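You operate a simulated robot arm through the tools that you are given. There is no shell and no other tool.

You are at the controls of a simulated two-armed robot. One attempt, no reset.

Task
Straighten the shelf bracket in the vice.
Fine: seat it, close the vice with fingers clear, draw the bracket arm upright, then back the vice screw right off; the bracket stays seated. Where these are worked on the way, their far stop is far enough and under half their travel is too little: vice screw.
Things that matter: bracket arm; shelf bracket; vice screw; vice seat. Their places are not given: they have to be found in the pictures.

The check looks at the end state, three seconds after you hand in, the way a careful person would. Anything else that was tipped, shoved, dropped, spilled or broken makes it a failure.

Robot
Two 7-joint arms with fingered hands on one trunk that stands fixed in place. Base frame: the origin is at the foot of the trunk, x ahead of it, y to its left, z up. Lengths are in mm, angles in degrees, forces in N, time in s.
The left shoulder is at [61, 173, 1116], the right one opposite. With the tool pointing down near the work surface each hand reaches from about 380 to 800 mm from the base axis, measured 20 degrees to its own side. Payload 3.5 kg a hand.
The tool frame of a hand sits at the grasp point between the pads (the TCP): z along the fingers, y along the line on which they close. The tips reach 25 mm beyond it. Largest opening 88 mm; the body of the gripper starts 29 mm behind the TCP. The gripper is a hand of 3 fingers: y runs from the thumb to the fingers, the wrist lies at [-13, -97, -162] in the tool frame, and closing takes about 1.5 s.
Orientation is told as [roll, pitch, yaw] about the base's x, y, z axes, in that order, counted from this pose: with the fingers straight down and the wrist toward the robot, the tool's x, y and z point along [0, 1, 0], [1, 0, 0] and [0, 0, -1] of the base frame.

Tools
- The arms move only by the tool move_arm. It takes "left_deltas", "right_deltas" or both (then of equal length, played together; a hand with none holds still); each is one flat list of numbers, 6 for each row, row after row: the shift along the tool's x, y, z in mm, then the turn, a rotation vector about the tool's x, y, z in degrees. In form: [dx, dy, dz, ax, ay, az, dx, dy, dz, ax, ay, az, ...]. A call has 1 to 20 rows; each row is the pose to reach, as a shift and turn from the pose commanded when the call began, along the tool's axes at that moment. "left_fingers" and "right_fingers" are, for a hand that has rows, the gripper command, from -1 (fully open) to 1 (shut), values between in proportion, set as the call begins (left out, the last holds). Rows are played at 5 a second. More than 50 mm and 8.6 degrees between two rows, or a gripper value outside its range, and nothing of the call is played. A pose out of reach is approached as far as the arm can. The call stops where the force on the tool passes 40 N (or 10 N more than at its start, if that is more) or the arm is blocked; 0.2 s more then pass. The fingers move at their own pace (about 72 mm/s each) and stop on an object; they squeeze with about 24 N. The grip force told is the motor's: it shows also when the fingers shut on nothing. Time passes only in rows, and 0.2 s behind the last, so rows that repeat a pose let the fingers close. It gives the time, the measured TCP pose, the force on the tool (base axes), the opening and the grip force at its end, in the units of the frame above (readings bear some noise), with the torque about the TCP (base axes, N m) and any sound that the robot's microphone picked up, and new pictures: "show" is both (left out), scene, wrist or none (wrist: the cameras of the hands that moved).
- Cameras (640 x 400 px; columns grow to the right, rows downward): "scene" is now at [149.4, 54.4, 1333.3]; the picture's right is [0.52, -0.85, -0.09], its down [-0.63, -0.30, -0.72] and it looks along [0.58, 0.43, -0.69] (base axes); focal length 269 px, centre (320, 200). "left" rides on the left gripper at [-58, -85, -99] in its tool frame; the picture's right is [-0.67, -0.35, 0.66], its down [0.69, -0.63, 0.37] and it looks along [0.29, 0.69, 0.66] (tool axes); focal length 261 px, centre (320, 200). "right" rides on the right gripper at [58, -85, -100] in its tool frame; the picture's right is [-0.67, 0.35, -0.66], its down [-0.69, -0.63, 0.37] and it looks along [-0.29, 0.69, 0.66] (tool axes); focal length 261 px, centre (320, 200).
- move_column(by): slides the trunk up (or, below 0, down) by that many mm; the arms and the scene camera ride with it, the base frame stays. It gives what a move gives, with no picture.
- preshape(shape, hand): the hand has 3 fingers and takes this shape, open, in about a second: jaw (thumb against the fingers, like two jaws); tri (thumb and two fingers); tip (a fingertip pinch); poke (one finger out to press); point (the index stretched); flat (the hand flat); cup (the hand cupped); fist (a fist). The gripper value then closes the fingers along that shape, each until it touches; the sizes above hold for jaw. It gives what a move gives, with no picture.
- pan_tilt(pan, tilt): turns the head with the scene camera to pan (to the left, within 86 degrees either way) and tilt (down, from -29 to 69), counted from straight ahead of the robot. It gives what a move gives, and a new picture of the scene camera.
- measure_at(camera, pixels): for up to 12 pixels [column, row] of the newest picture of that camera ("zoom" is the newest enlarged one), the place [x, y, z] in the base frame of the surface seen there, good to about 2 mm, but the place of the scene camera against the robot may be out by one fixed shift of up to 12 mm in any direction. No time passes.
- enlarge(camera, box): a new picture of the part [left, top, right, bottom] of that camera's present view, enlarged. No time passes.
- finish_job(): hands the job in; it is judged then, once.

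Leave the grippers open and the arms clear of the work at the hand-in unless told otherwise.

The tools are called after "Emit:" as name(argument=value, ...) on one line, values as JSON. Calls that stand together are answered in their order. move_arm: Moves the arms, as the interface text tells. Its arguments: {"type":"object","properties":{"left_deltas":{"type":"array","items":{"type":"number"}},"left_fingers":{"type":"number"},"right_deltas":{"type":"array","items":{"type":"number"}},"right_fingers":{"type":"number"},"show":{"type":"string","enum":["both","scene","wrist","none"]}},"required":[]} The other tools are called the same way: move_column (by) slides the trunk up or down; preshape (shape, hand) gives the hand a shape; pan_tilt (pan, tilt) turns the head that bears the scene camera; measure_at (camera, pixels) gives the place of the surface under pixels of a picture; enlarge (camera, box) takes an enlarged picture of a part of a camera's view; finish_job () hands the job in.

At the start:

```text
time_s: 0.0
left_tool_pos: [389.4, 402.1, 1145.4]
left_tcp_rot: [-0.1, 0.0, 0.0]
left_ft_force: [0.4, -0.1, 0.3]
left_wrist_torque: [0.0, 0.01, 0.01]
left_opening: 87.9
left_grip_force: 0.0
left_shape: jaw
right_tool_pos: [463.3, 54.0, 1111.3]
right_tcp_rot: [0.0, 0.0, 0.1]
right_ft_force: [-0.3, -0.2, 0.7]
right_wrist_torque: [-0.03, 0.03, 0.03]
right_opening: 87.5
right_grip_force: 0.0
right_shape: jaw
trunk travel left (down, up): [-200.0, 255.0]
head pan, tilt: [31.6, 35.5]
```

scene: 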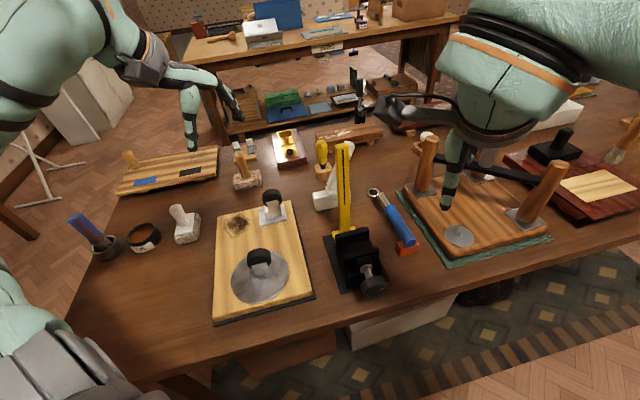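
right: 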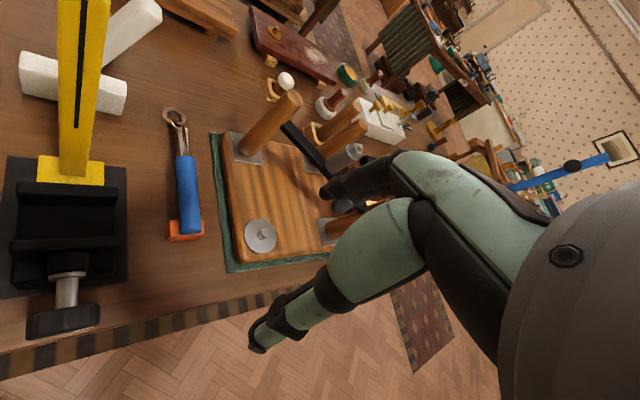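
left: 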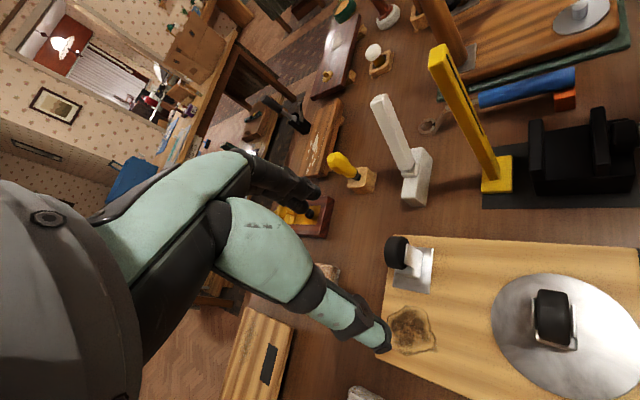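

I see a black vice around (355,260) in the scene, a tall yellow piece behind it (343,190), and a white bent piece at (328,190). I'll enlarge these to identify the bracket, arm, screw and seat.

Emit:
enlarge(camera="scene", box=[280, 120, 440, 320])

Emit:
enlarge(camera="left", box=[340, 30, 640, 230])

Emit:
enlarge(camera="right", box=[0, 0, 240, 360])

```text
2.00 times, centred on (360, 220) of scene
```

zoom: 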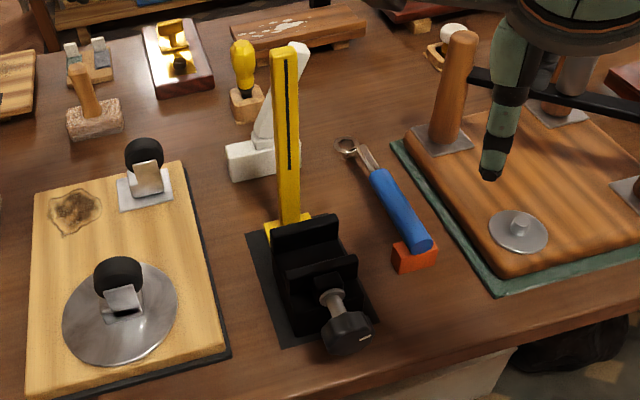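

```text
2.00 times, centred on (490, 130) of left
```

zoom: 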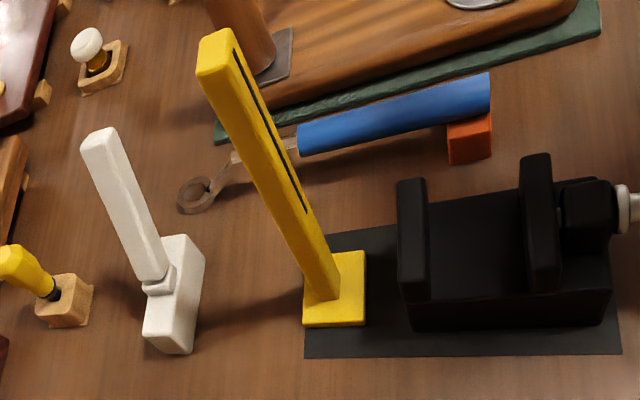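

```text
1.11 times, centred on (120, 180) of right
```

zoom: 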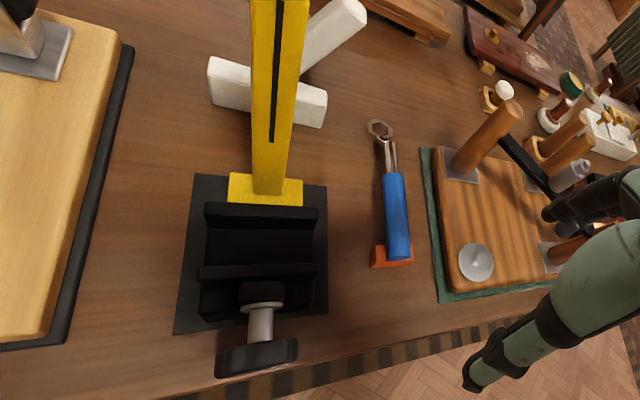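

The white L-shaped piece is likely the shelf bracket (foot block plus leaning arm). The black vice has its fixed jaw on the far side, its moving jaw near and a screw with a black knob toward the robot. The yellow post is probably an uprightness gauge. Next I'll measure points in each camera to get geometry and the scene camera's shift.

Emit:
measure_at(camera="left", pixels=[[427, 155], [415, 203], [405, 187], [382, 98], [403, 165], [440, 50], [497, 175], [485, 207], [546, 125], [607, 112], [560, 140], [596, 195]])

Emit:
measure_at(camera="right", pixels=[[20, 70], [124, 100], [22, 90], [145, 10], [110, 50], [65, 187], [65, 243], [68, 263], [67, 290], [62, 318], [30, 325], [100, 310]])

Emit:
measure_at(camera="scene", pixels=[[318, 195], [347, 190], [330, 195], [348, 145], [350, 235], [357, 255], [368, 270], [373, 285], [352, 250], [346, 147], [300, 330], [250, 210]])

```text
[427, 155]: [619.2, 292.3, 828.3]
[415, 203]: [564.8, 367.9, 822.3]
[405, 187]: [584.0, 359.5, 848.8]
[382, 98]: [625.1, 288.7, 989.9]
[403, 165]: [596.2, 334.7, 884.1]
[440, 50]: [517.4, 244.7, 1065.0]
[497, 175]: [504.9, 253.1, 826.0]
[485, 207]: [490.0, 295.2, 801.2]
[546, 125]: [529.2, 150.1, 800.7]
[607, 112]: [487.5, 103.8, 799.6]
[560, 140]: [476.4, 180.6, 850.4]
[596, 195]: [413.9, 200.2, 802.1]
```

```text
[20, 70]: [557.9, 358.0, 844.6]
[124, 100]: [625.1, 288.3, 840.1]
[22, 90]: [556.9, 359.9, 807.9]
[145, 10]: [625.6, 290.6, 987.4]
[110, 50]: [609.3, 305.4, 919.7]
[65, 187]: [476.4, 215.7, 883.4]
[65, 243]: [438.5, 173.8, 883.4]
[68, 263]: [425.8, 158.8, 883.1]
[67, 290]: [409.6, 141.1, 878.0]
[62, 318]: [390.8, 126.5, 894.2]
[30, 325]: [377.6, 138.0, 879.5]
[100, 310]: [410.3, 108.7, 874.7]
```

```text
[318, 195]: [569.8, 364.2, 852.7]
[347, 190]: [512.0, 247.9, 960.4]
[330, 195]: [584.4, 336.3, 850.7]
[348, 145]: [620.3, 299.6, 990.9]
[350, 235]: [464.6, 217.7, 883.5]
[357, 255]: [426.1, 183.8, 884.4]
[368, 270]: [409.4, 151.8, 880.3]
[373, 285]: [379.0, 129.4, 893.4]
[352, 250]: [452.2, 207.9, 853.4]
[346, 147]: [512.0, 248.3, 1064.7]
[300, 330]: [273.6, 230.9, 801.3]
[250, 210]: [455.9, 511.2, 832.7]
```

The table is at z≈800, the seat floor ≈851 and the jaw tops ≈883. The vice axis points toward the robot along about (-0.68,-0.73). The bracket foot runs roughly parallel to the jaws. I'll zoom in further on the vice and the bracket for details.

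Emit:
enlarge(camera="scene", box=[320, 215, 400, 305])

Emit:
enlarge(camera="scene", box=[300, 125, 400, 215])

Emit:
enlarge(camera="right", box=[0, 150, 140, 350])

Emit:
enlarge(camera="left", box=[360, 80, 460, 220])

```text
4.44 times, centred on (360, 260) of scene
```

zoom: 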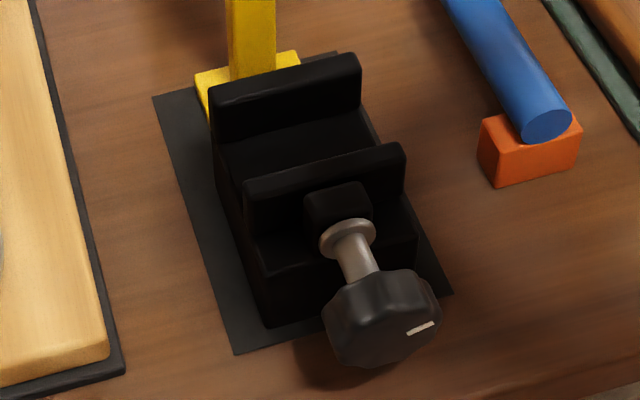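

```text
4.44 times, centred on (350, 170) of scene
```

zoom: 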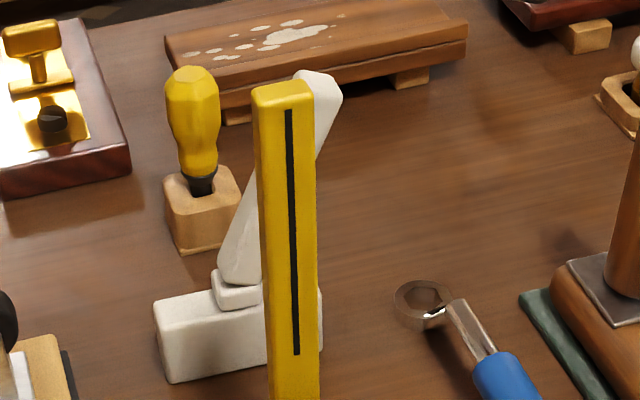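

```text
2.00 times, centred on (70, 250) of right
```

zoom: 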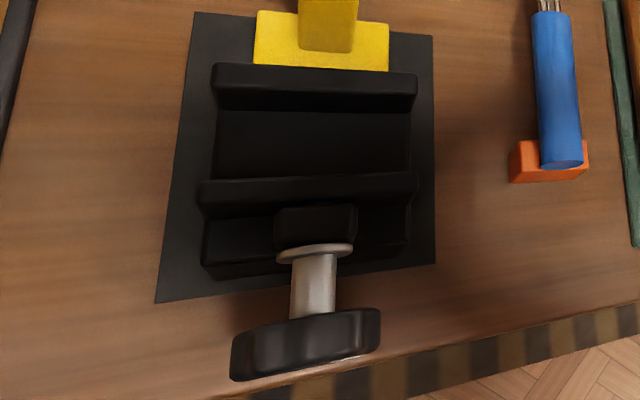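

```text
2.86 times, centred on (410, 150) of left
```

zoom: 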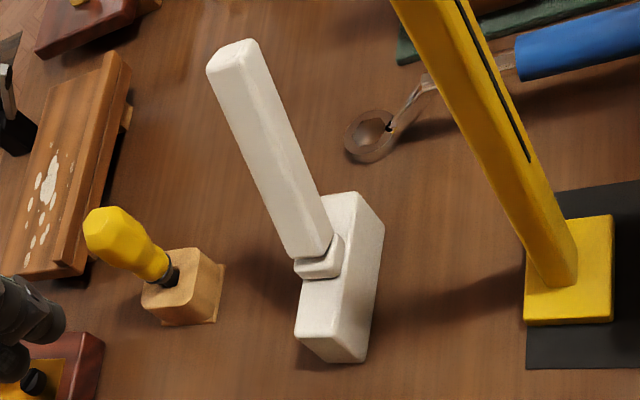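

The knob is lobed with a white mark on its face. The bracket has a foot block, a small collar and a leaning arm. I'll measure the jaws, gap and knob in the right camera, and the foot and arm in the left.

Emit:
measure_at(camera="right", pixels=[[18, 186], [115, 191], [65, 194], [65, 206], [65, 234], [65, 244], [65, 252], [12, 243], [118, 239], [67, 280], [62, 310], [62, 330]])

Emit:
measure_at(camera="left", pixels=[[419, 150], [432, 160], [404, 196], [420, 204], [410, 172], [418, 168], [376, 100], [386, 96], [390, 110], [400, 150], [410, 160], [402, 176]])

Emit:
measure_at(camera="scene", pixels=[[369, 280], [383, 270], [370, 290], [382, 289], [385, 275], [376, 282], [366, 266], [363, 256], [337, 232], [377, 249], [335, 260], [380, 268]])

```text
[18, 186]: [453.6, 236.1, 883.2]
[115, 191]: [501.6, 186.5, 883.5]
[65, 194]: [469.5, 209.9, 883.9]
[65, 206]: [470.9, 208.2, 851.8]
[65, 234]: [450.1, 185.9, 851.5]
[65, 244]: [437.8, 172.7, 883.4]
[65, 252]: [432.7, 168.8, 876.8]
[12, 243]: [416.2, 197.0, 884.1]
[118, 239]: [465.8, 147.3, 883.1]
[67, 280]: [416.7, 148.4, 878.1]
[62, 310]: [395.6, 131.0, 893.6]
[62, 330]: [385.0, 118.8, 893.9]
```

```text
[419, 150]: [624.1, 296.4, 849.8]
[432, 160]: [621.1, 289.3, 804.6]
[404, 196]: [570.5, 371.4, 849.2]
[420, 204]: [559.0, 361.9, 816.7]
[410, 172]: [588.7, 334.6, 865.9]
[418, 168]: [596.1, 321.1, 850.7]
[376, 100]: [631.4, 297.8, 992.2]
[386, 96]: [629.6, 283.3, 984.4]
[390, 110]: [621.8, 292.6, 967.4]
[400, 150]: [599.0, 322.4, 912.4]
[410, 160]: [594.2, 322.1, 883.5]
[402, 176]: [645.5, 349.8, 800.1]
```

```text
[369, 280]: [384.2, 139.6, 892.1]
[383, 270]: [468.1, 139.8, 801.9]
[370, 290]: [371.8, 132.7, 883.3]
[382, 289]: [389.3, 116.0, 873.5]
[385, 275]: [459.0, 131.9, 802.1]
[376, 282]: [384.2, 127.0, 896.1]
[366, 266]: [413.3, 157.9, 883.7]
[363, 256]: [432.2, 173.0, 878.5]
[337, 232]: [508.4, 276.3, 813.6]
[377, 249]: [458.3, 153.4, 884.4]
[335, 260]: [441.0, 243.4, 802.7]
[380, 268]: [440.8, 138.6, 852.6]
```

The vice axis lies along (0.707,0.707), call it u, and the jaws run along v = (0.707,-0.707). The gap is roughly 37 mm, so fingers won't fit beside the foot. I'll grip the arm from above instead. First I'll measure the arm and foot corners more finely in the current left zoom.

Emit:
measure_at(camera="zoom", pixels=[[215, 75], [230, 60], [252, 48], [240, 95], [262, 85], [290, 225], [320, 225], [300, 265], [340, 245], [310, 330], [360, 330], [365, 210]])

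Emit:
enlarge(camera="right", box=[0, 0, 200, 130])

```text
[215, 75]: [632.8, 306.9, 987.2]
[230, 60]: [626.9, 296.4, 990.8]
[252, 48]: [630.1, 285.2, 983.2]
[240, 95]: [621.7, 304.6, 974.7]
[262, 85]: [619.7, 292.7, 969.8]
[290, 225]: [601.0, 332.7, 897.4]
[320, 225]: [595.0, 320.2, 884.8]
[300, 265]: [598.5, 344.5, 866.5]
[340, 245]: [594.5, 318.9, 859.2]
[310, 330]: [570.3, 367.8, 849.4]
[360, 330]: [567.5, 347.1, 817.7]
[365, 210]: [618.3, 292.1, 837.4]
```

```text
3.08 times, centred on (100, 65) of right
```

zoom: 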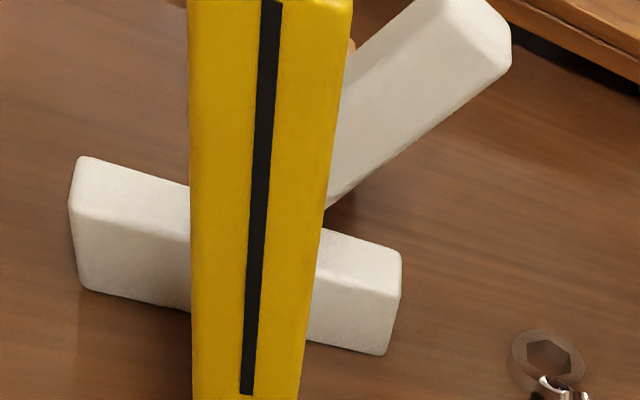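

The foot's top is at z≈850. The arm leans about 20° along +v, with its top near (628,293,990). I'll bring the left hand nearer with yaw -45°, staying left of the gauge post, for a close view of the bracket.

Emit:
move_arm(left_deltas=[-1, 16.7, 24.4, 0, 0, 7.5, -2, 33.4, 48.8, 0, 0, 15, -3, 50, 73.2, 0, 0, 22.5, -4, 66.8, 97.6, 0, 0, 30, -5, 83.5, 122, 0, 0, 37.5, -6, 100, 146, 0, 0, 45], left_fingers=-1, show="both")

```text
time_s: 1.4
left_tool_pos: [489.9, 397.2, 999.3]
left_tcp_rot: [0.0, 0.1, -45.2]
left_ft_force: [-0.2, 0.1, 0.1]
left_wrist_torque: [0.02, -0.02, 0.02]
left_opening: 87.9
left_grip_force: 0.0
left_shape: jaw
right_tool_pos: [464.0, 54.4, 1111.9]
right_tcp_rot: [0.1, 0.1, 0.1]
right_ft_force: [-0.6, 0.4, -0.8]
right_wrist_torque: [-0.02, 0.02, 0.0]
right_opening: 87.5
right_grip_force: 0.0
right_shape: jaw
trunk travel left (down, up): [-200.0, 255.0]
head pan, tilt: [31.6, 35.5]
```

scene: 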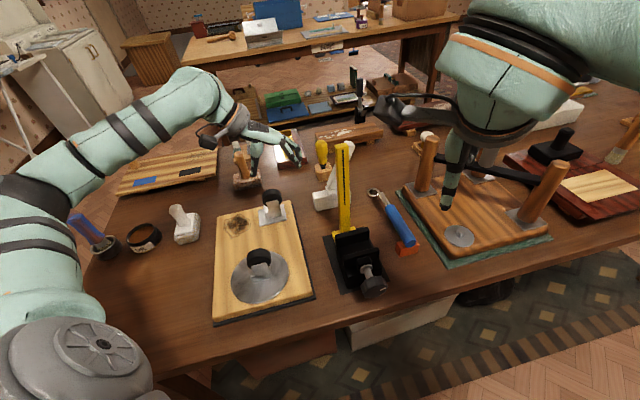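
left: 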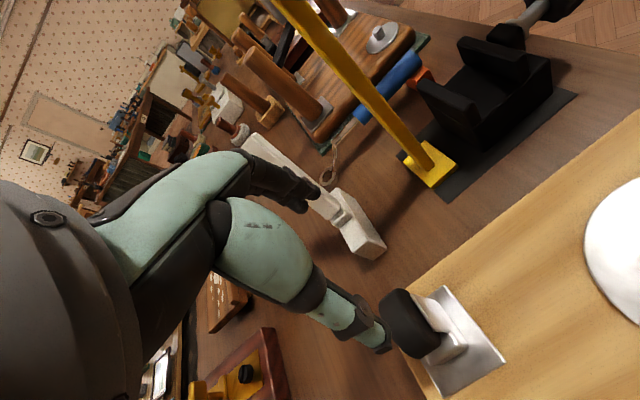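

The foot is visible at (355,220) in the left view. I'll enlarge it and measure the corners from this closer angle.

Emit:
enlarge(camera="left", box=[230, 110, 410, 270])

Emit:
enlarge(camera="left", box=[390, 0, 600, 200])

```text
2.50 times, centred on (320, 190) of left
```

zoom: 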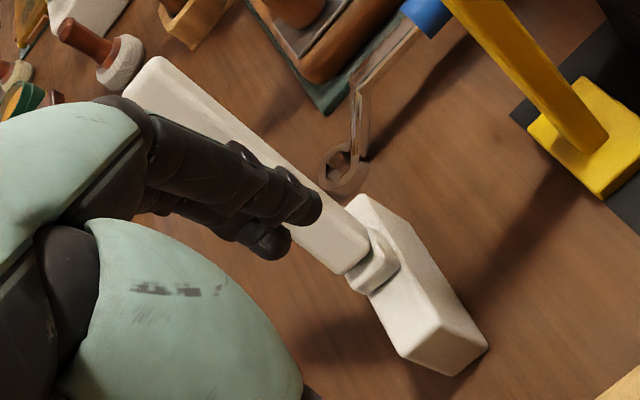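

```text
2.00 times, centred on (495, 100) of left
```

zoom: 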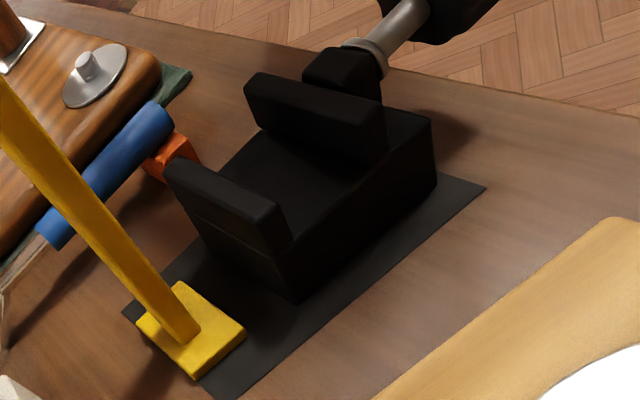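

Now a clear view of the vice from behind. I'll measure the jaw edges and floor in this zoom, then the foot corners in the left camera.

Emit:
measure_at(camera="zoom", pixels=[[230, 180], [236, 190], [225, 195], [270, 165], [310, 185], [285, 140], [318, 125], [318, 105], [322, 95], [350, 175], [380, 130], [290, 215]])

Emit:
measure_at(camera="left", pixels=[[337, 193], [350, 196], [382, 244], [354, 254], [370, 260], [367, 225], [350, 225], [345, 215], [330, 205], [255, 138], [246, 146], [270, 155]])

```text
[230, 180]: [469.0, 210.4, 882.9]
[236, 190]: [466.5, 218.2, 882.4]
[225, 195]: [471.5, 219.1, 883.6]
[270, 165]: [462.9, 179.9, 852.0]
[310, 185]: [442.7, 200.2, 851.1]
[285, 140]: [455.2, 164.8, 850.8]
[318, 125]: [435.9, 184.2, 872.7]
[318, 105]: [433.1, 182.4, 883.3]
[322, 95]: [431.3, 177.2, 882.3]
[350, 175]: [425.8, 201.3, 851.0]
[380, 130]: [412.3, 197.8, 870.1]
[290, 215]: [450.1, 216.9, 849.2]
```

```text
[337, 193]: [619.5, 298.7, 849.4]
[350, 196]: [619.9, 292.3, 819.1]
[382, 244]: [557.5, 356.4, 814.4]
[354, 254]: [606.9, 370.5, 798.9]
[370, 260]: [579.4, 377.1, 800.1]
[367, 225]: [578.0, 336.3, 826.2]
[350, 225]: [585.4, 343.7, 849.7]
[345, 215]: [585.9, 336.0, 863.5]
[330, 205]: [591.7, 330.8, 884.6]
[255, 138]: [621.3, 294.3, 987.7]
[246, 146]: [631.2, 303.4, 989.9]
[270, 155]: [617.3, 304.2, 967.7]
```

The gap runs from u≈439 to 480 (41 mm). The foot's near face is at u≈646, parallel to the jaws. I'll take more points on the arm's edges in the right camera to get the lean angle.

Emit:
measure_at(camera="right", pixels=[[159, 19], [150, 26], [140, 34], [130, 42], [120, 50], [110, 58], [130, 5], [124, 11], [118, 18], [112, 26], [148, 5], [155, 2]])

Emit:
enlarge(camera="scene", box=[300, 130, 370, 215])

```text
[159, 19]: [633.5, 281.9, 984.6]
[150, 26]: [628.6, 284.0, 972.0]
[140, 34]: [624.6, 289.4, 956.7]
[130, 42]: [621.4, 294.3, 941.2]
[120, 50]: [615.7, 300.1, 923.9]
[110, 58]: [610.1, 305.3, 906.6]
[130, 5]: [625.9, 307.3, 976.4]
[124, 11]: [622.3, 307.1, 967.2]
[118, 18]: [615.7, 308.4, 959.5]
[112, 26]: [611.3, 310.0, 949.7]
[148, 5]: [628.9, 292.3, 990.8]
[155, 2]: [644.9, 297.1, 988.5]
```

```text
4.71 times, centred on (335, 172) of scene
```

zoom: 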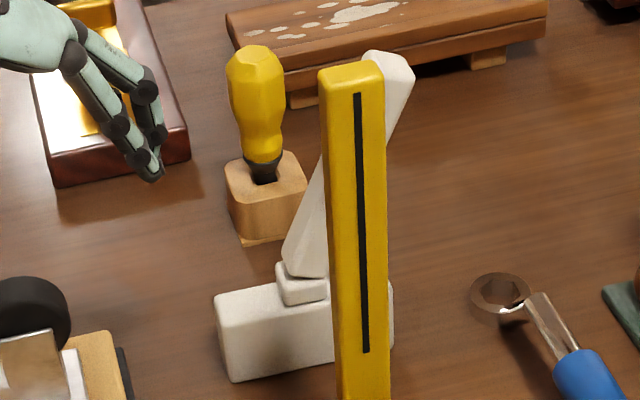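

The arm leans 23° toward +v, with a section of about 20×20 mm, its hinge near v≈187, z≈862 and its top at z≈990. I'll raise the left hand above the arm top, then cross over to above the arm.

Emit:
move_arm(left_deltas=[0, 0, -45, 0, 0, 0, 10, 30, -70, 0, 0, 0, 20, 70, -75, 0, 0, 0, 30, 115, -75, 0, 0, 0, 30, 160, -75, 0, 0, 0, 30, 197, -75, 0, 0, 0], show="both")

```text
time_s: 2.8
left_tool_pos: [649.7, 274.2, 1074.9]
left_tcp_rot: [0.1, 0.1, -45.0]
left_ft_force: [0.8, 0.3, -0.2]
left_wrist_torque: [0.0, -0.01, -0.03]
left_opening: 87.7
left_grip_force: 0.1
left_shape: jaw
right_tool_pos: [464.0, 53.4, 1112.1]
right_tcp_rot: [0.1, 0.0, 0.1]
right_ft_force: [-0.3, 0.4, 0.6]
right_wrist_torque: [-0.04, -0.03, 0.0]
right_opening: 87.6
right_grip_force: 0.0
right_shape: jaw
trunk travel left (down, up): [-200.0, 255.0]
head pan, tilt: [31.6, 35.5]
```

scene: 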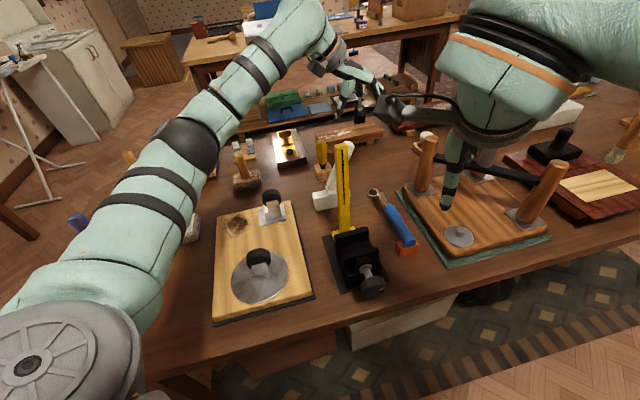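
left: 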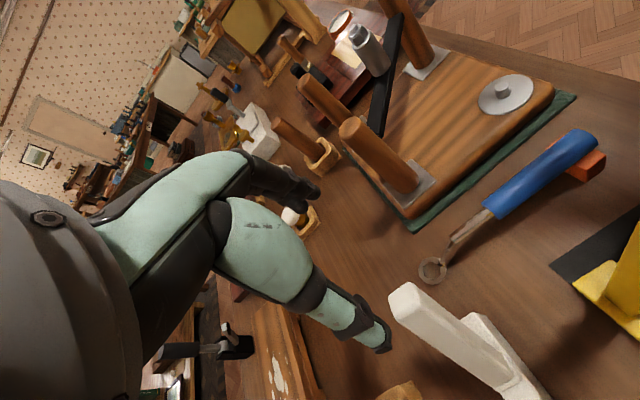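

The hand is above the arm. I'll tilt 23° about tool x so the fingers line up with the leaning arm, and shift slightly to centre on its axis.

Emit:
move_arm(left_deltas=[1.2, 4, 0, 7.7, 0, 0, 2.5, 8, 0, 15.4, 0, 0, 3.7, 12, 0, 23, 0, 0, 3.7, 12, 0, 23, 0, 0], show="both")

```text
time_s: 3.8
left_tool_pos: [659.5, 271.0, 1073.5]
left_tcp_rot: [0.0, 23.0, -45.0]
left_ft_force: [-0.2, -0.1, 0.3]
left_wrist_torque: [0.01, 0.03, 0.01]
left_opening: 87.9
left_grip_force: 0.1
left_shape: jaw
right_tool_pos: [462.9, 53.9, 1110.6]
right_tcp_rot: [0.0, -0.1, 0.2]
right_ft_force: [0.1, 0.3, -0.3]
right_wrist_torque: [-0.03, 0.04, -0.02]
right_opening: 87.6
right_grip_force: 0.0
right_shape: jaw
trunk travel left (down, up): [-200.0, 255.0]
head pan, tilt: [31.6, 35.5]
```

scene: 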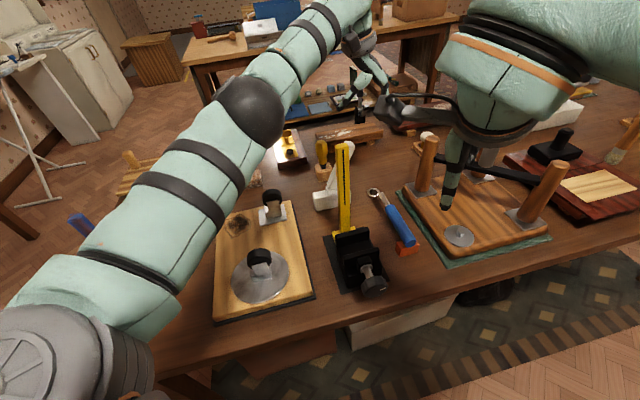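
left: 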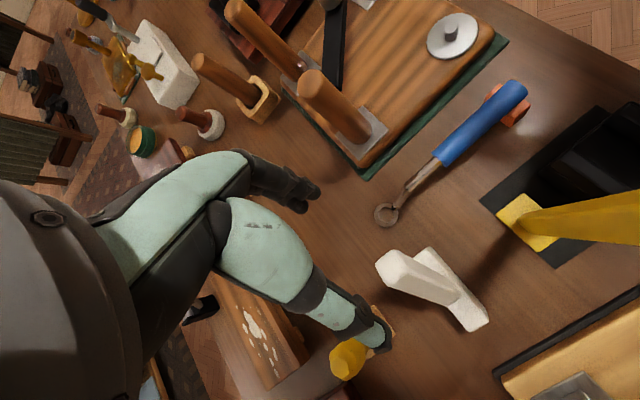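

The view now shows the arm nearly end-on. By my projection the tool axis meets the arm top near (391,272). I'll zoom and measure to verify alignment.

Emit:
enlarge(camera="left", box=[350, 220, 510, 340])

Emit:
measure_at(camera="left", pixels=[[395, 267], [380, 268], [393, 252], [416, 265], [400, 288], [435, 288], [440, 300], [405, 258], [386, 282], [470, 290], [440, 255], [465, 325]])

```text
3.33 times, centred on (430, 280) of left
```

zoom: 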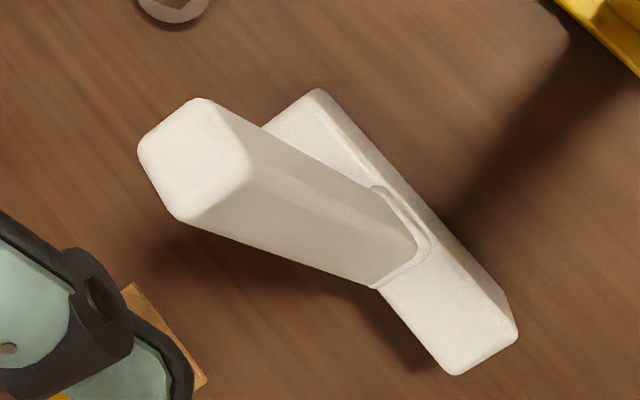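

```text
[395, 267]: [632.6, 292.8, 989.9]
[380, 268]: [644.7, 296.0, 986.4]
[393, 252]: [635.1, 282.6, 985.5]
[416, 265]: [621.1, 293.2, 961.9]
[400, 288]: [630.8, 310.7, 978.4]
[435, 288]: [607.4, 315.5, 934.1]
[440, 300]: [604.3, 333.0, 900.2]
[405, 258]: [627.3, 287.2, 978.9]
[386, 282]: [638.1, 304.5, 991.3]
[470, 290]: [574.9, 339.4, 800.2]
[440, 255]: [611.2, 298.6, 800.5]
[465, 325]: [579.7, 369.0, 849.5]
```

The top face corners of the arm and the foot corners are visible in the zoom. I'll measure them for centre and width.

Emit:
measure_at(camera="zoom", pixels=[[207, 106], [146, 152], [187, 214], [244, 172], [195, 160], [318, 95], [272, 128], [510, 330], [456, 368], [390, 300], [380, 200], [430, 290]])

```text
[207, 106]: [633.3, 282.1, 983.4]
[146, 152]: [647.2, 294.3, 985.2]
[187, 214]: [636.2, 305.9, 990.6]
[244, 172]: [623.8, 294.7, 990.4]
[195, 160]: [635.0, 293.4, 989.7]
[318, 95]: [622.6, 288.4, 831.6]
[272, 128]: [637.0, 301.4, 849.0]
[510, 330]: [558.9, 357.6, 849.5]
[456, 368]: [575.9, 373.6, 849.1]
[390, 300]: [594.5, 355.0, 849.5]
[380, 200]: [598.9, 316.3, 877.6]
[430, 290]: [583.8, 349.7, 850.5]
```

The arm's top is centred at u≈657, v≈240, z≈988, and the tool axis is within 2 mm of it. I'll descend 112 mm along the arm with the fingers open.

Emit:
move_arm(left_deltas=[-0.5, 1.5, 30, 0, 0, 0, -0.5, 1.5, 60, 0, 0, 0, -0.5, 1.5, 88, 0, 0, 0, -0.5, 1.5, 112, 0, 0, 0, -0.5, 1.5, 112, 0, 0, 0], left_fingers=-1, show="both")

```text
time_s: 5.0
left_tool_pos: [631.6, 301.3, 971.4]
left_tcp_rot: [0.0, 23.0, -45.0]
left_ft_force: [0.0, -0.3, -0.1]
left_wrist_torque: [0.01, -0.03, -0.01]
left_opening: 87.7
left_grip_force: 0.0
left_shape: jaw
right_tool_pos: [462.3, 53.8, 1111.9]
right_tcp_rot: [0.0, 0.0, 0.0]
right_ft_force: [0.3, 0.0, 0.7]
right_wrist_torque: [-0.01, 0.03, -0.02]
right_opening: 87.5
right_grip_force: 0.1
right_shape: jaw
trunk travel left (down, up): [-200.0, 255.0]
head pan, tilt: [31.6, 35.5]
```

scene: 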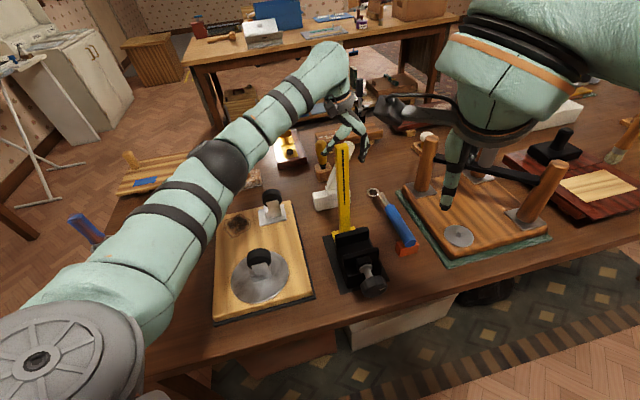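
left: 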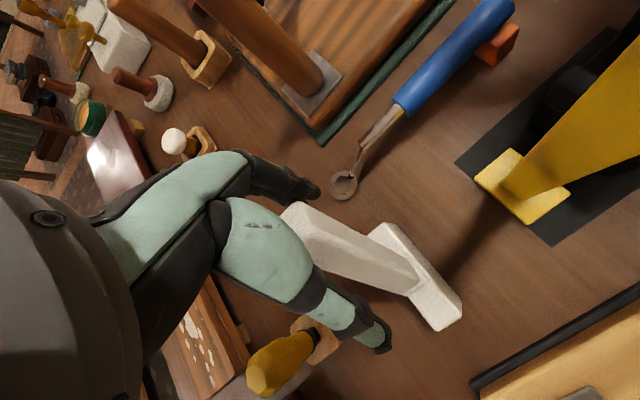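

The arm lies between the thumb and fingers, at the TCP as expected. I'll close the left fingers on it while holding still.

Emit:
move_arm(left_deltas=[0, 0, 0, 0, 0, 0, 0, 0, 0, 0, 0, 0, 0, 0, 0, 0, 0, 0, 0, 0, 0, 0, 0, 0, 0, 0, 0, 0, 0, 0, 0, 0, 0, 0, 0, 0, 0, 0, 0, 0, 0, 0, 0, 0, 0, 0, 0, 0], left_fingers=1, show="wrist")

```text
time_s: 6.8
left_tool_pos: [632.8, 300.9, 970.3]
left_tcp_rot: [0.1, 22.9, -44.9]
left_ft_force: [0.3, -0.3, -0.4]
left_wrist_torque: [-0.02, -0.01, -0.02]
left_opening: 19.3
left_grip_force: 23.5
left_shape: jaw
right_tool_pos: [463.7, 54.1, 1112.3]
right_tcp_rot: [0.0, 0.1, 0.2]
right_ft_force: [0.5, -0.4, 0.6]
right_wrist_torque: [0.02, 0.03, 0.01]
right_opening: 87.3
right_grip_force: 0.1
right_shape: jaw
trunk travel left (down, up): [-200.0, 255.0]
head pan, tilt: [31.6, 35.5]
```

left: 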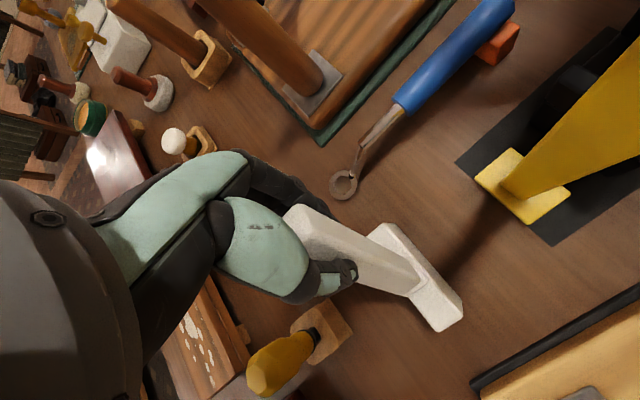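

The grip is firm at 19.3 mm and 23.5 N. I'll lift 30 mm straight up slowly (up in tool axes is (0,-0.391,-0.921)) and check that the foot hangs level.

Emit:
move_arm(left_deltas=[0, -2.0, -4.6, 0, 0, 0, 0, -3.9, -9.2, 0, 0, 0, 0, -7.8, -18.4, 0, 0, 0, 0, -11.7, -27.6, 0, 0, 0, 0, -11.7, -27.6, 0, 0, 0], show="both")

```text
time_s: 8.0
left_tool_pos: [629.2, 302.0, 1000.5]
left_tcp_rot: [0.0, 22.9, -45.0]
left_ft_force: [0.1, -0.2, -2.3]
left_wrist_torque: [-0.06, -0.05, -0.02]
left_opening: 19.0
left_grip_force: 23.9
left_shape: jaw
right_tool_pos: [463.7, 53.4, 1111.9]
right_tcp_rot: [0.0, 0.1, 0.1]
right_ft_force: [-0.7, 0.6, 0.4]
right_wrist_torque: [-0.02, 0.04, -0.04]
right_opening: 87.6
right_grip_force: 0.0
right_shape: jaw
trunk travel left (down, up): [-200.0, 255.0]
head pan, tilt: [31.6, 35.5]
```

scene: 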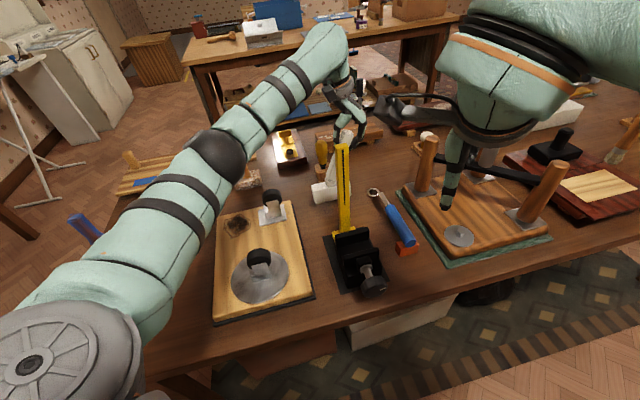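
left: 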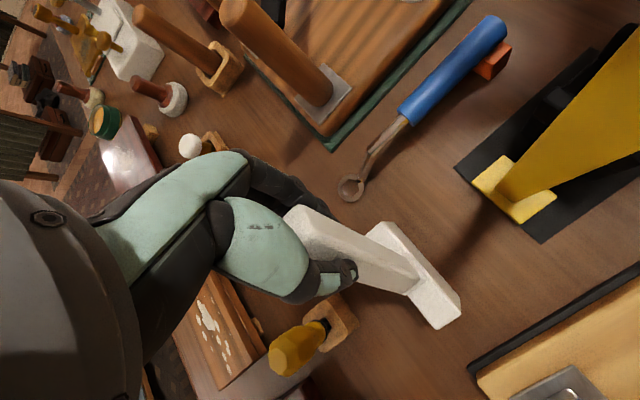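

The bracket lifted cleanly (about 2.3 N) and the foot has not moved relative to the hand. I'll check that the foot is level by measuring its top corners.

Emit:
enlarge(camera="left", box=[350, 210, 480, 340])

Emit:
measure_at(camera="left", pixels=[[386, 225], [376, 235], [456, 300], [440, 326], [425, 275], [410, 245], [430, 310], [449, 318]])

```text
3.08 times, centred on (415, 275) of left
```

zoom: 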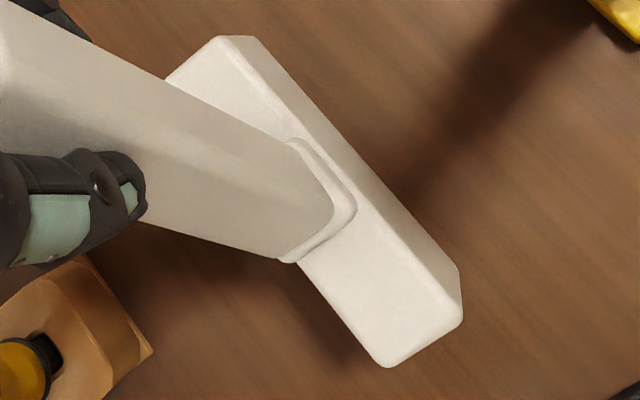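

```text
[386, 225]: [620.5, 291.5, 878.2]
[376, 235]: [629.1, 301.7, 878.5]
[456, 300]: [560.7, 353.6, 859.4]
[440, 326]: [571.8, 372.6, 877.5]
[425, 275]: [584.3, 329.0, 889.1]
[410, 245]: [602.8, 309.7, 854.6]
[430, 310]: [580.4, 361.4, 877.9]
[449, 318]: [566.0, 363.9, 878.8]
```

The foot top reads z≈878 at both ends, so it is level. I'll lift another 110 mm, then move 125 mm along -v to pass left of the gauge post.

Emit:
move_arm(left_deltas=[0, -8.6, -20.3, 0, 0, 0, 0, -17.2, -40.5, 0, 0, 0, 0, -25.8, -60.8, 0, 0, 0, 0, -34.4, -81, 0, 0, 0, 0, -43, -101.3, 0, 0, 0, 0, -66, -91.5, 0, 0, 0, 0, -89, -81.8, 0, 0, 0, 0, -112, -72, 0, 0, 0, 0, -135, -62.2, 0, 0, 0, 0, -158, -52.5, 0, 0, 0], show="both")

```text
time_s: 10.2
left_tool_pos: [540.0, 389.6, 1109.2]
left_tcp_rot: [-0.2, 23.0, -45.1]
left_ft_force: [0.1, -0.8, -2.4]
left_wrist_torque: [-0.12, -0.08, 0.0]
left_opening: 19.5
left_grip_force: 23.5
left_shape: jaw
right_tool_pos: [462.7, 53.7, 1111.7]
right_tcp_rot: [0.0, -0.2, 0.2]
right_ft_force: [0.1, -0.3, 0.5]
right_wrist_torque: [-0.02, -0.01, 0.02]
right_opening: 87.7
right_grip_force: 0.1
right_shape: jaw
trunk travel left (down, up): [-200.0, 255.0]
head pan, tilt: [31.6, 35.5]
```

scene: 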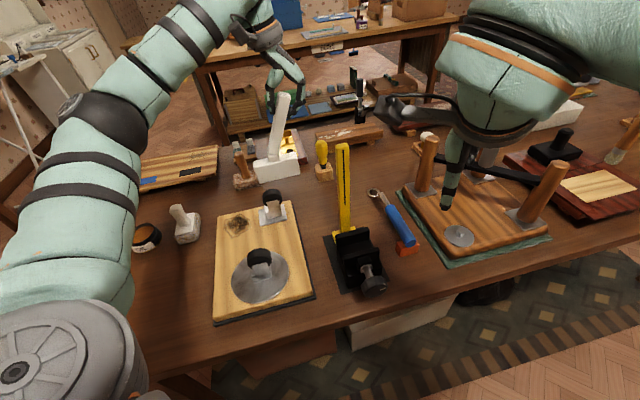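
left: 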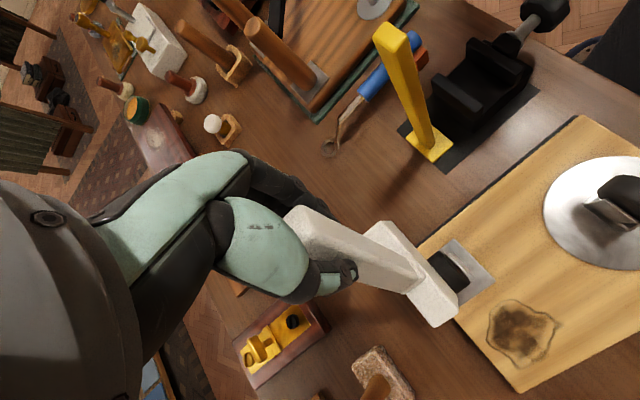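

The bracket is clear to the left of the gauge. I'll carry it 198 mm toward the robot along -u, and at the same time move the right hand 200 mm to the right, out of the way.

Emit:
move_arm(left_deltas=[-25, 0, 0, 0, 0, 0, -50, 0, 0, 0, 0, 0, -75, 0, 0, 0, 0, 0, -100, 0, 0, 0, 0, 0, -125, 0, 0, 0, 0, 0, -150, 0, 0, 0, 0, 0, -175, 0, 0, 0, 0, 0, -198.5, 0, 0, 0, 0, 0], right_deltas=[-25, 0, 0, 0, 0, 0, -50, 0, 0, 0, 0, 0, -75, 0, 0, 0, 0, 0, -100, 0, 0, 0, 0, 0, -125, 0, 0, 0, 0, 0, -150, 0, 0, 0, 0, 0, -175, 0, 0, 0, 0, 0, -200, 0, 0, 0, 0, 0], show="both")

```text
time_s: 12.0
left_tool_pos: [401.5, 248.9, 1110.2]
left_tcp_rot: [0.0, 23.1, -45.0]
left_ft_force: [-0.8, 0.1, -2.8]
left_wrist_torque: [-0.08, -0.09, 0.01]
left_opening: 19.4
left_grip_force: 23.6
left_shape: jaw
right_tool_pos: [462.3, -146.0, 1112.0]
right_tcp_rot: [0.0, -0.1, 0.0]
right_ft_force: [-0.7, -0.5, 1.0]
right_wrist_torque: [0.04, 0.0, 0.01]
right_opening: 87.5
right_grip_force: 0.2
right_shape: jaw
trunk travel left (down, up): [-200.0, 255.0]
head pan, tilt: [31.6, 35.5]
```

scene: 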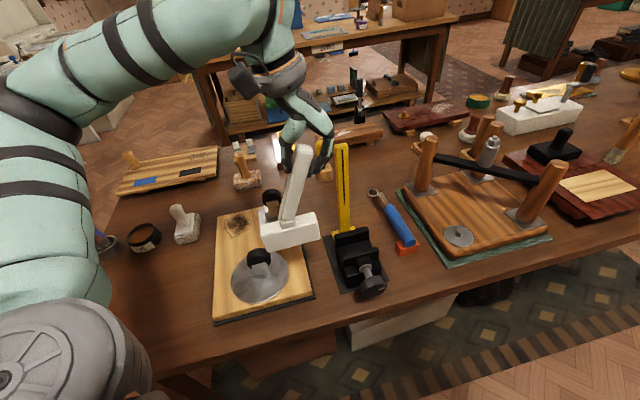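
right: 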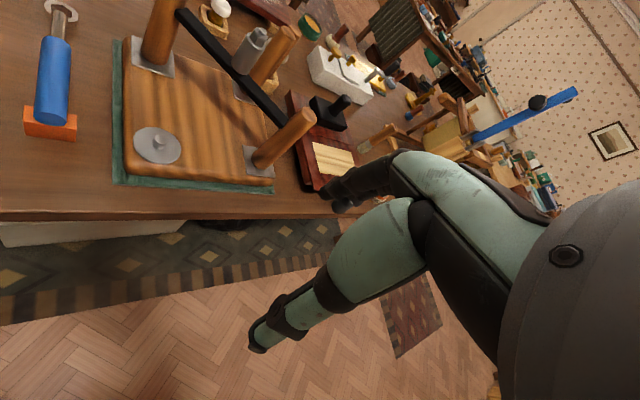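
left: 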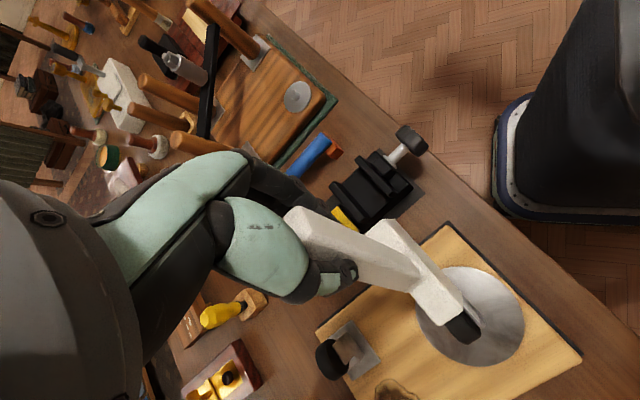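

The bracket is now beside the vice, with its foot bottom at about z≈938, well above the jaws (883). I'll measure the foot corners relative to the TCP for precise placement.

Emit:
enlarge(camera="left", box=[350, 205, 480, 345])

Emit:
measure_at(camera="left", pixels=[[458, 302], [462, 310], [440, 327], [388, 222], [375, 233], [452, 294], [396, 222], [440, 280], [410, 245], [436, 318], [461, 304]])

```text
2.86 times, centred on (415, 275) of left
```

zoom: 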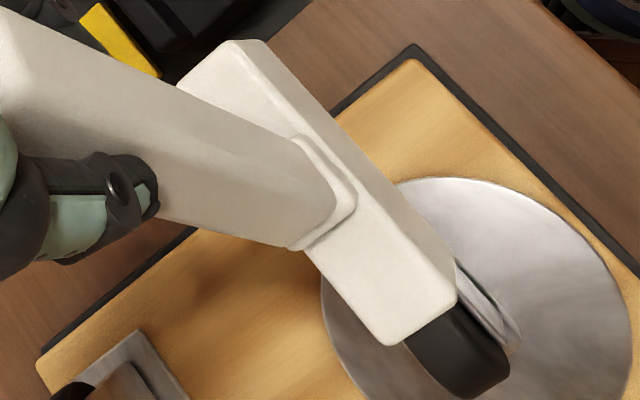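

```text
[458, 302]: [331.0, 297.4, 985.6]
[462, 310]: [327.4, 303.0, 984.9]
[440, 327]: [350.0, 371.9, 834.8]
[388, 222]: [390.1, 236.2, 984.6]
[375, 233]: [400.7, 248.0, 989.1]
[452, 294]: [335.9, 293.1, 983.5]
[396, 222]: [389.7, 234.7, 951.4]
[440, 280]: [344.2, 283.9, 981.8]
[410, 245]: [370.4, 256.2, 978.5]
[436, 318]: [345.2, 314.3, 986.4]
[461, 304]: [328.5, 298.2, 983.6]
```

The foot top is at 986, its centre at v≈63 and its near face at u≈443 (about -1.4° yaw error). I'll move +126 mm along v over the seat, with small u and yaw corrections, staying high.

Emit:
move_arm(left_deltas=[0.8, 19.4, -8.2, 0, -0.1, -0.2, 1.5, 38.7, -16.4, 0, -0.2, -0.43, 2.2, 58.1, -24.6, 0, -0.28, -0.65, 3, 77.5, -32.9, 0, -0.37, -0.86, 3.8, 96.8, -41.1, 0, -0.46, -1.1, 4.5, 116.2, -49.3, 0, -0.55, -1.29, 4.5, 116.2, -49.3, 0, -0.55, -1.29], show="both")

```text
time_s: 13.6
left_tool_pos: [493.4, 164.6, 1109.8]
left_tcp_rot: [0.0, 23.1, -43.6]
left_ft_force: [-0.1, -0.5, -1.7]
left_wrist_torque: [-0.05, -0.08, 0.0]
left_opening: 19.3
left_grip_force: 24.0
left_shape: jaw
right_tool_pos: [462.5, -145.0, 1113.7]
right_tcp_rot: [0.0, 0.1, 0.0]
right_ft_force: [0.0, -0.6, 0.9]
right_wrist_torque: [0.02, 0.02, 0.01]
right_opening: 87.6
right_grip_force: 0.1
right_shape: jaw
trunk travel left (down, up): [-200.0, 255.0]
head pan, tilt: [31.6, 35.5]
```

scene: 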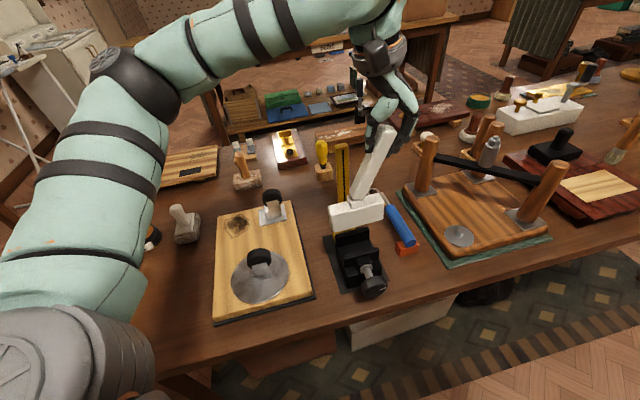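
left: 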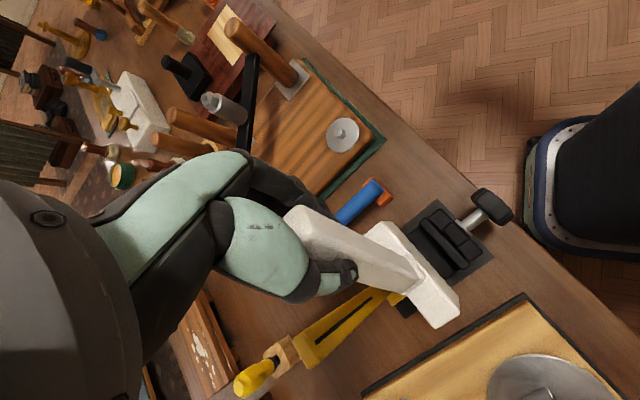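

The bracket is over the vice. I'll measure the foot corners and jaw in the left and scene views before lowering.

Emit:
measure_at(camera="left", pixels=[[458, 302], [462, 308], [436, 318], [396, 224], [440, 280], [420, 257], [410, 245], [425, 232], [440, 248], [450, 262], [455, 240], [465, 250]])

Emit:
enlarge(camera="scene", box=[310, 170, 410, 300])

Emit:
enlarge(camera="left", box=[370, 180, 530, 340])

```text
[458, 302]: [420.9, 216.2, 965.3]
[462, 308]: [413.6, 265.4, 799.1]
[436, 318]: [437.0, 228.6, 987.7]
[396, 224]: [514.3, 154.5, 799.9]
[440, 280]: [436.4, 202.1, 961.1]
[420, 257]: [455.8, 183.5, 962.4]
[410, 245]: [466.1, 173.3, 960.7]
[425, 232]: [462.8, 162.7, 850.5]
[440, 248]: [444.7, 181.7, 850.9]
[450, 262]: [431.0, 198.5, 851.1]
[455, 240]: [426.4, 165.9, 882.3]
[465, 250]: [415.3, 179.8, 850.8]
```

```text
3.08 times, centred on (360, 235) of scene
```

zoom: 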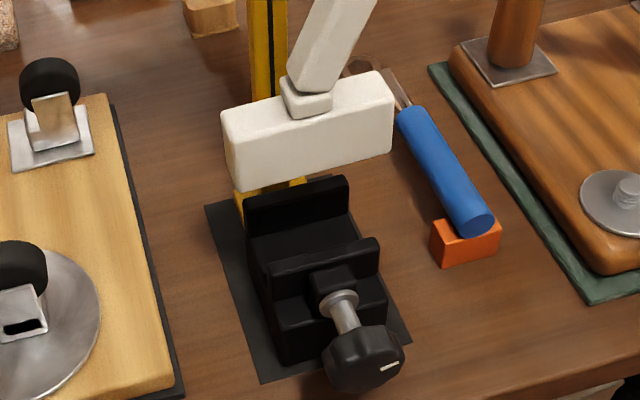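

```text
2.50 times, centred on (450, 260) of left
```

zoom: 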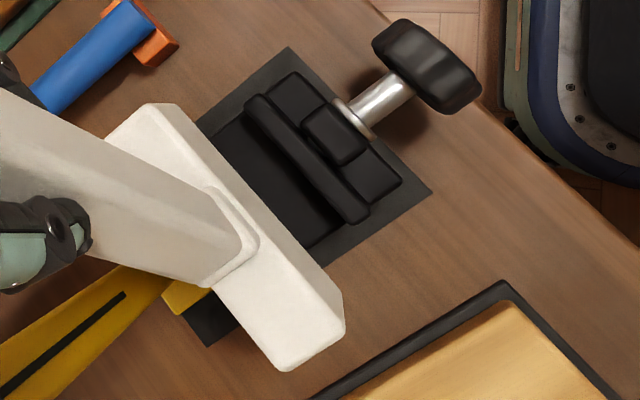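

The foot's near face is at u≈451, slightly too close to the fixed jaw, and the v centre is good. I'll shift -4 mm in u and lower 46 mm so the foot bottom stops just above the jaw tops, then recheck.

Emit:
move_arm(left_deltas=[-2, 0, 0, 0, 0.1, 0.2, -4, 3.9, 9.2, 0, 0.2, 0.46, -4, 9.8, 23, 0, 0.2, 0.46, -4, 14, 33, 0, 0.2, 0.46, -4, 18, 42.3, 0, 0.2, 0.46, -4, 18, 42.3, 0, 0.2, 0.46], show="both")

```text
time_s: 15.0
left_tool_pos: [492.3, 161.7, 1062.7]
left_tcp_rot: [0.0, 22.9, -44.1]
left_ft_force: [-0.7, 0.3, -1.7]
left_wrist_torque: [-0.05, -0.07, 0.0]
left_opening: 19.0
left_grip_force: 23.8
left_shape: jaw
right_tool_pos: [463.3, -146.2, 1112.4]
right_tcp_rot: [0.0, 0.1, 0.1]
right_ft_force: [-1.5, 0.0, 0.5]
right_wrist_torque: [0.06, -0.01, -0.01]
right_opening: 87.6
right_grip_force: 0.0
right_shape: jaw
trunk travel left (down, up): [-200.0, 255.0]
head pan, tilt: [31.6, 35.5]
```

scene: 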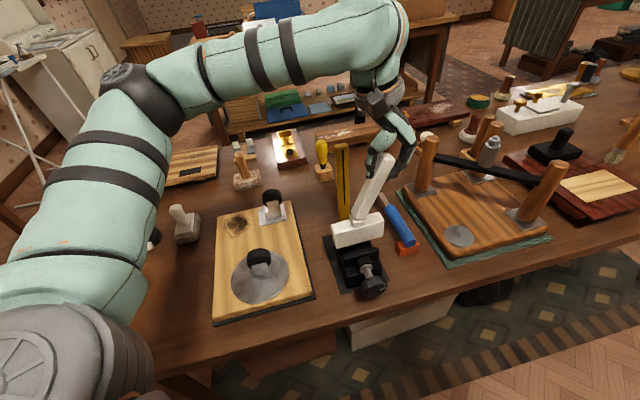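
left: 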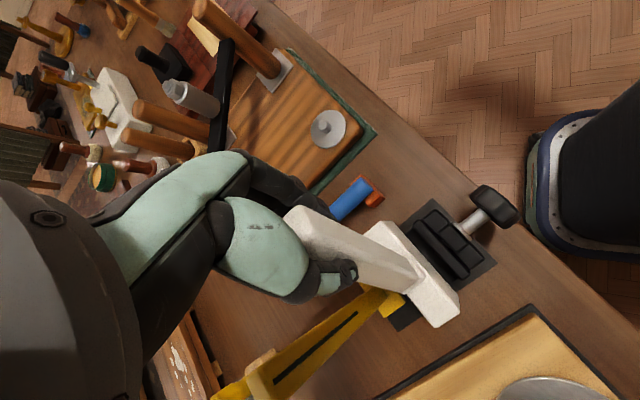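

The foot bottom is now at about 890, just above the jaws. I'll zoom from both cameras to check alignment with the gap.

Emit:
enlarge(camera="left", box=[370, 180, 530, 340])

Emit:
measure_at(camera="left", pixels=[[456, 300], [448, 290], [440, 279], [430, 268], [420, 256], [410, 244], [400, 233], [437, 318], [445, 250], [450, 240], [430, 235], [440, 232]])

Emit:
enlarge(camera="scene", box=[320, 200, 400, 300])

```text
2.50 times, centred on (450, 260) of left
```

zoom: 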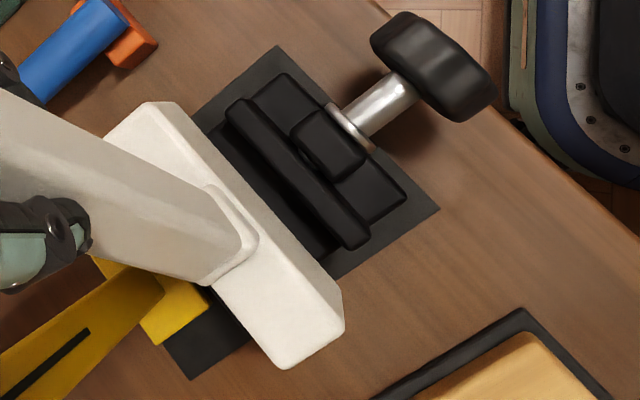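

```text
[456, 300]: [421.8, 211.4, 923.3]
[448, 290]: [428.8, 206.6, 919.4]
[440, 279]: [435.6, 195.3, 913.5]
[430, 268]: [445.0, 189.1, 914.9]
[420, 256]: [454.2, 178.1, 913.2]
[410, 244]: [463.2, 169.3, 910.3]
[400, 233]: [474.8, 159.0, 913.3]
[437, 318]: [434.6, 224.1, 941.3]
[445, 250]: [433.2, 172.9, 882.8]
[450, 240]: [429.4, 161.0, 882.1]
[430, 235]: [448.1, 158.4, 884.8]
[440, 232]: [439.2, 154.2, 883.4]
```

```text
4.00 times, centred on (360, 250) of scene
```

zoom: 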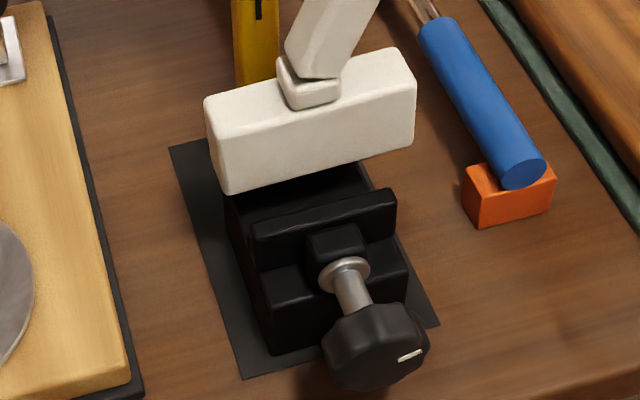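

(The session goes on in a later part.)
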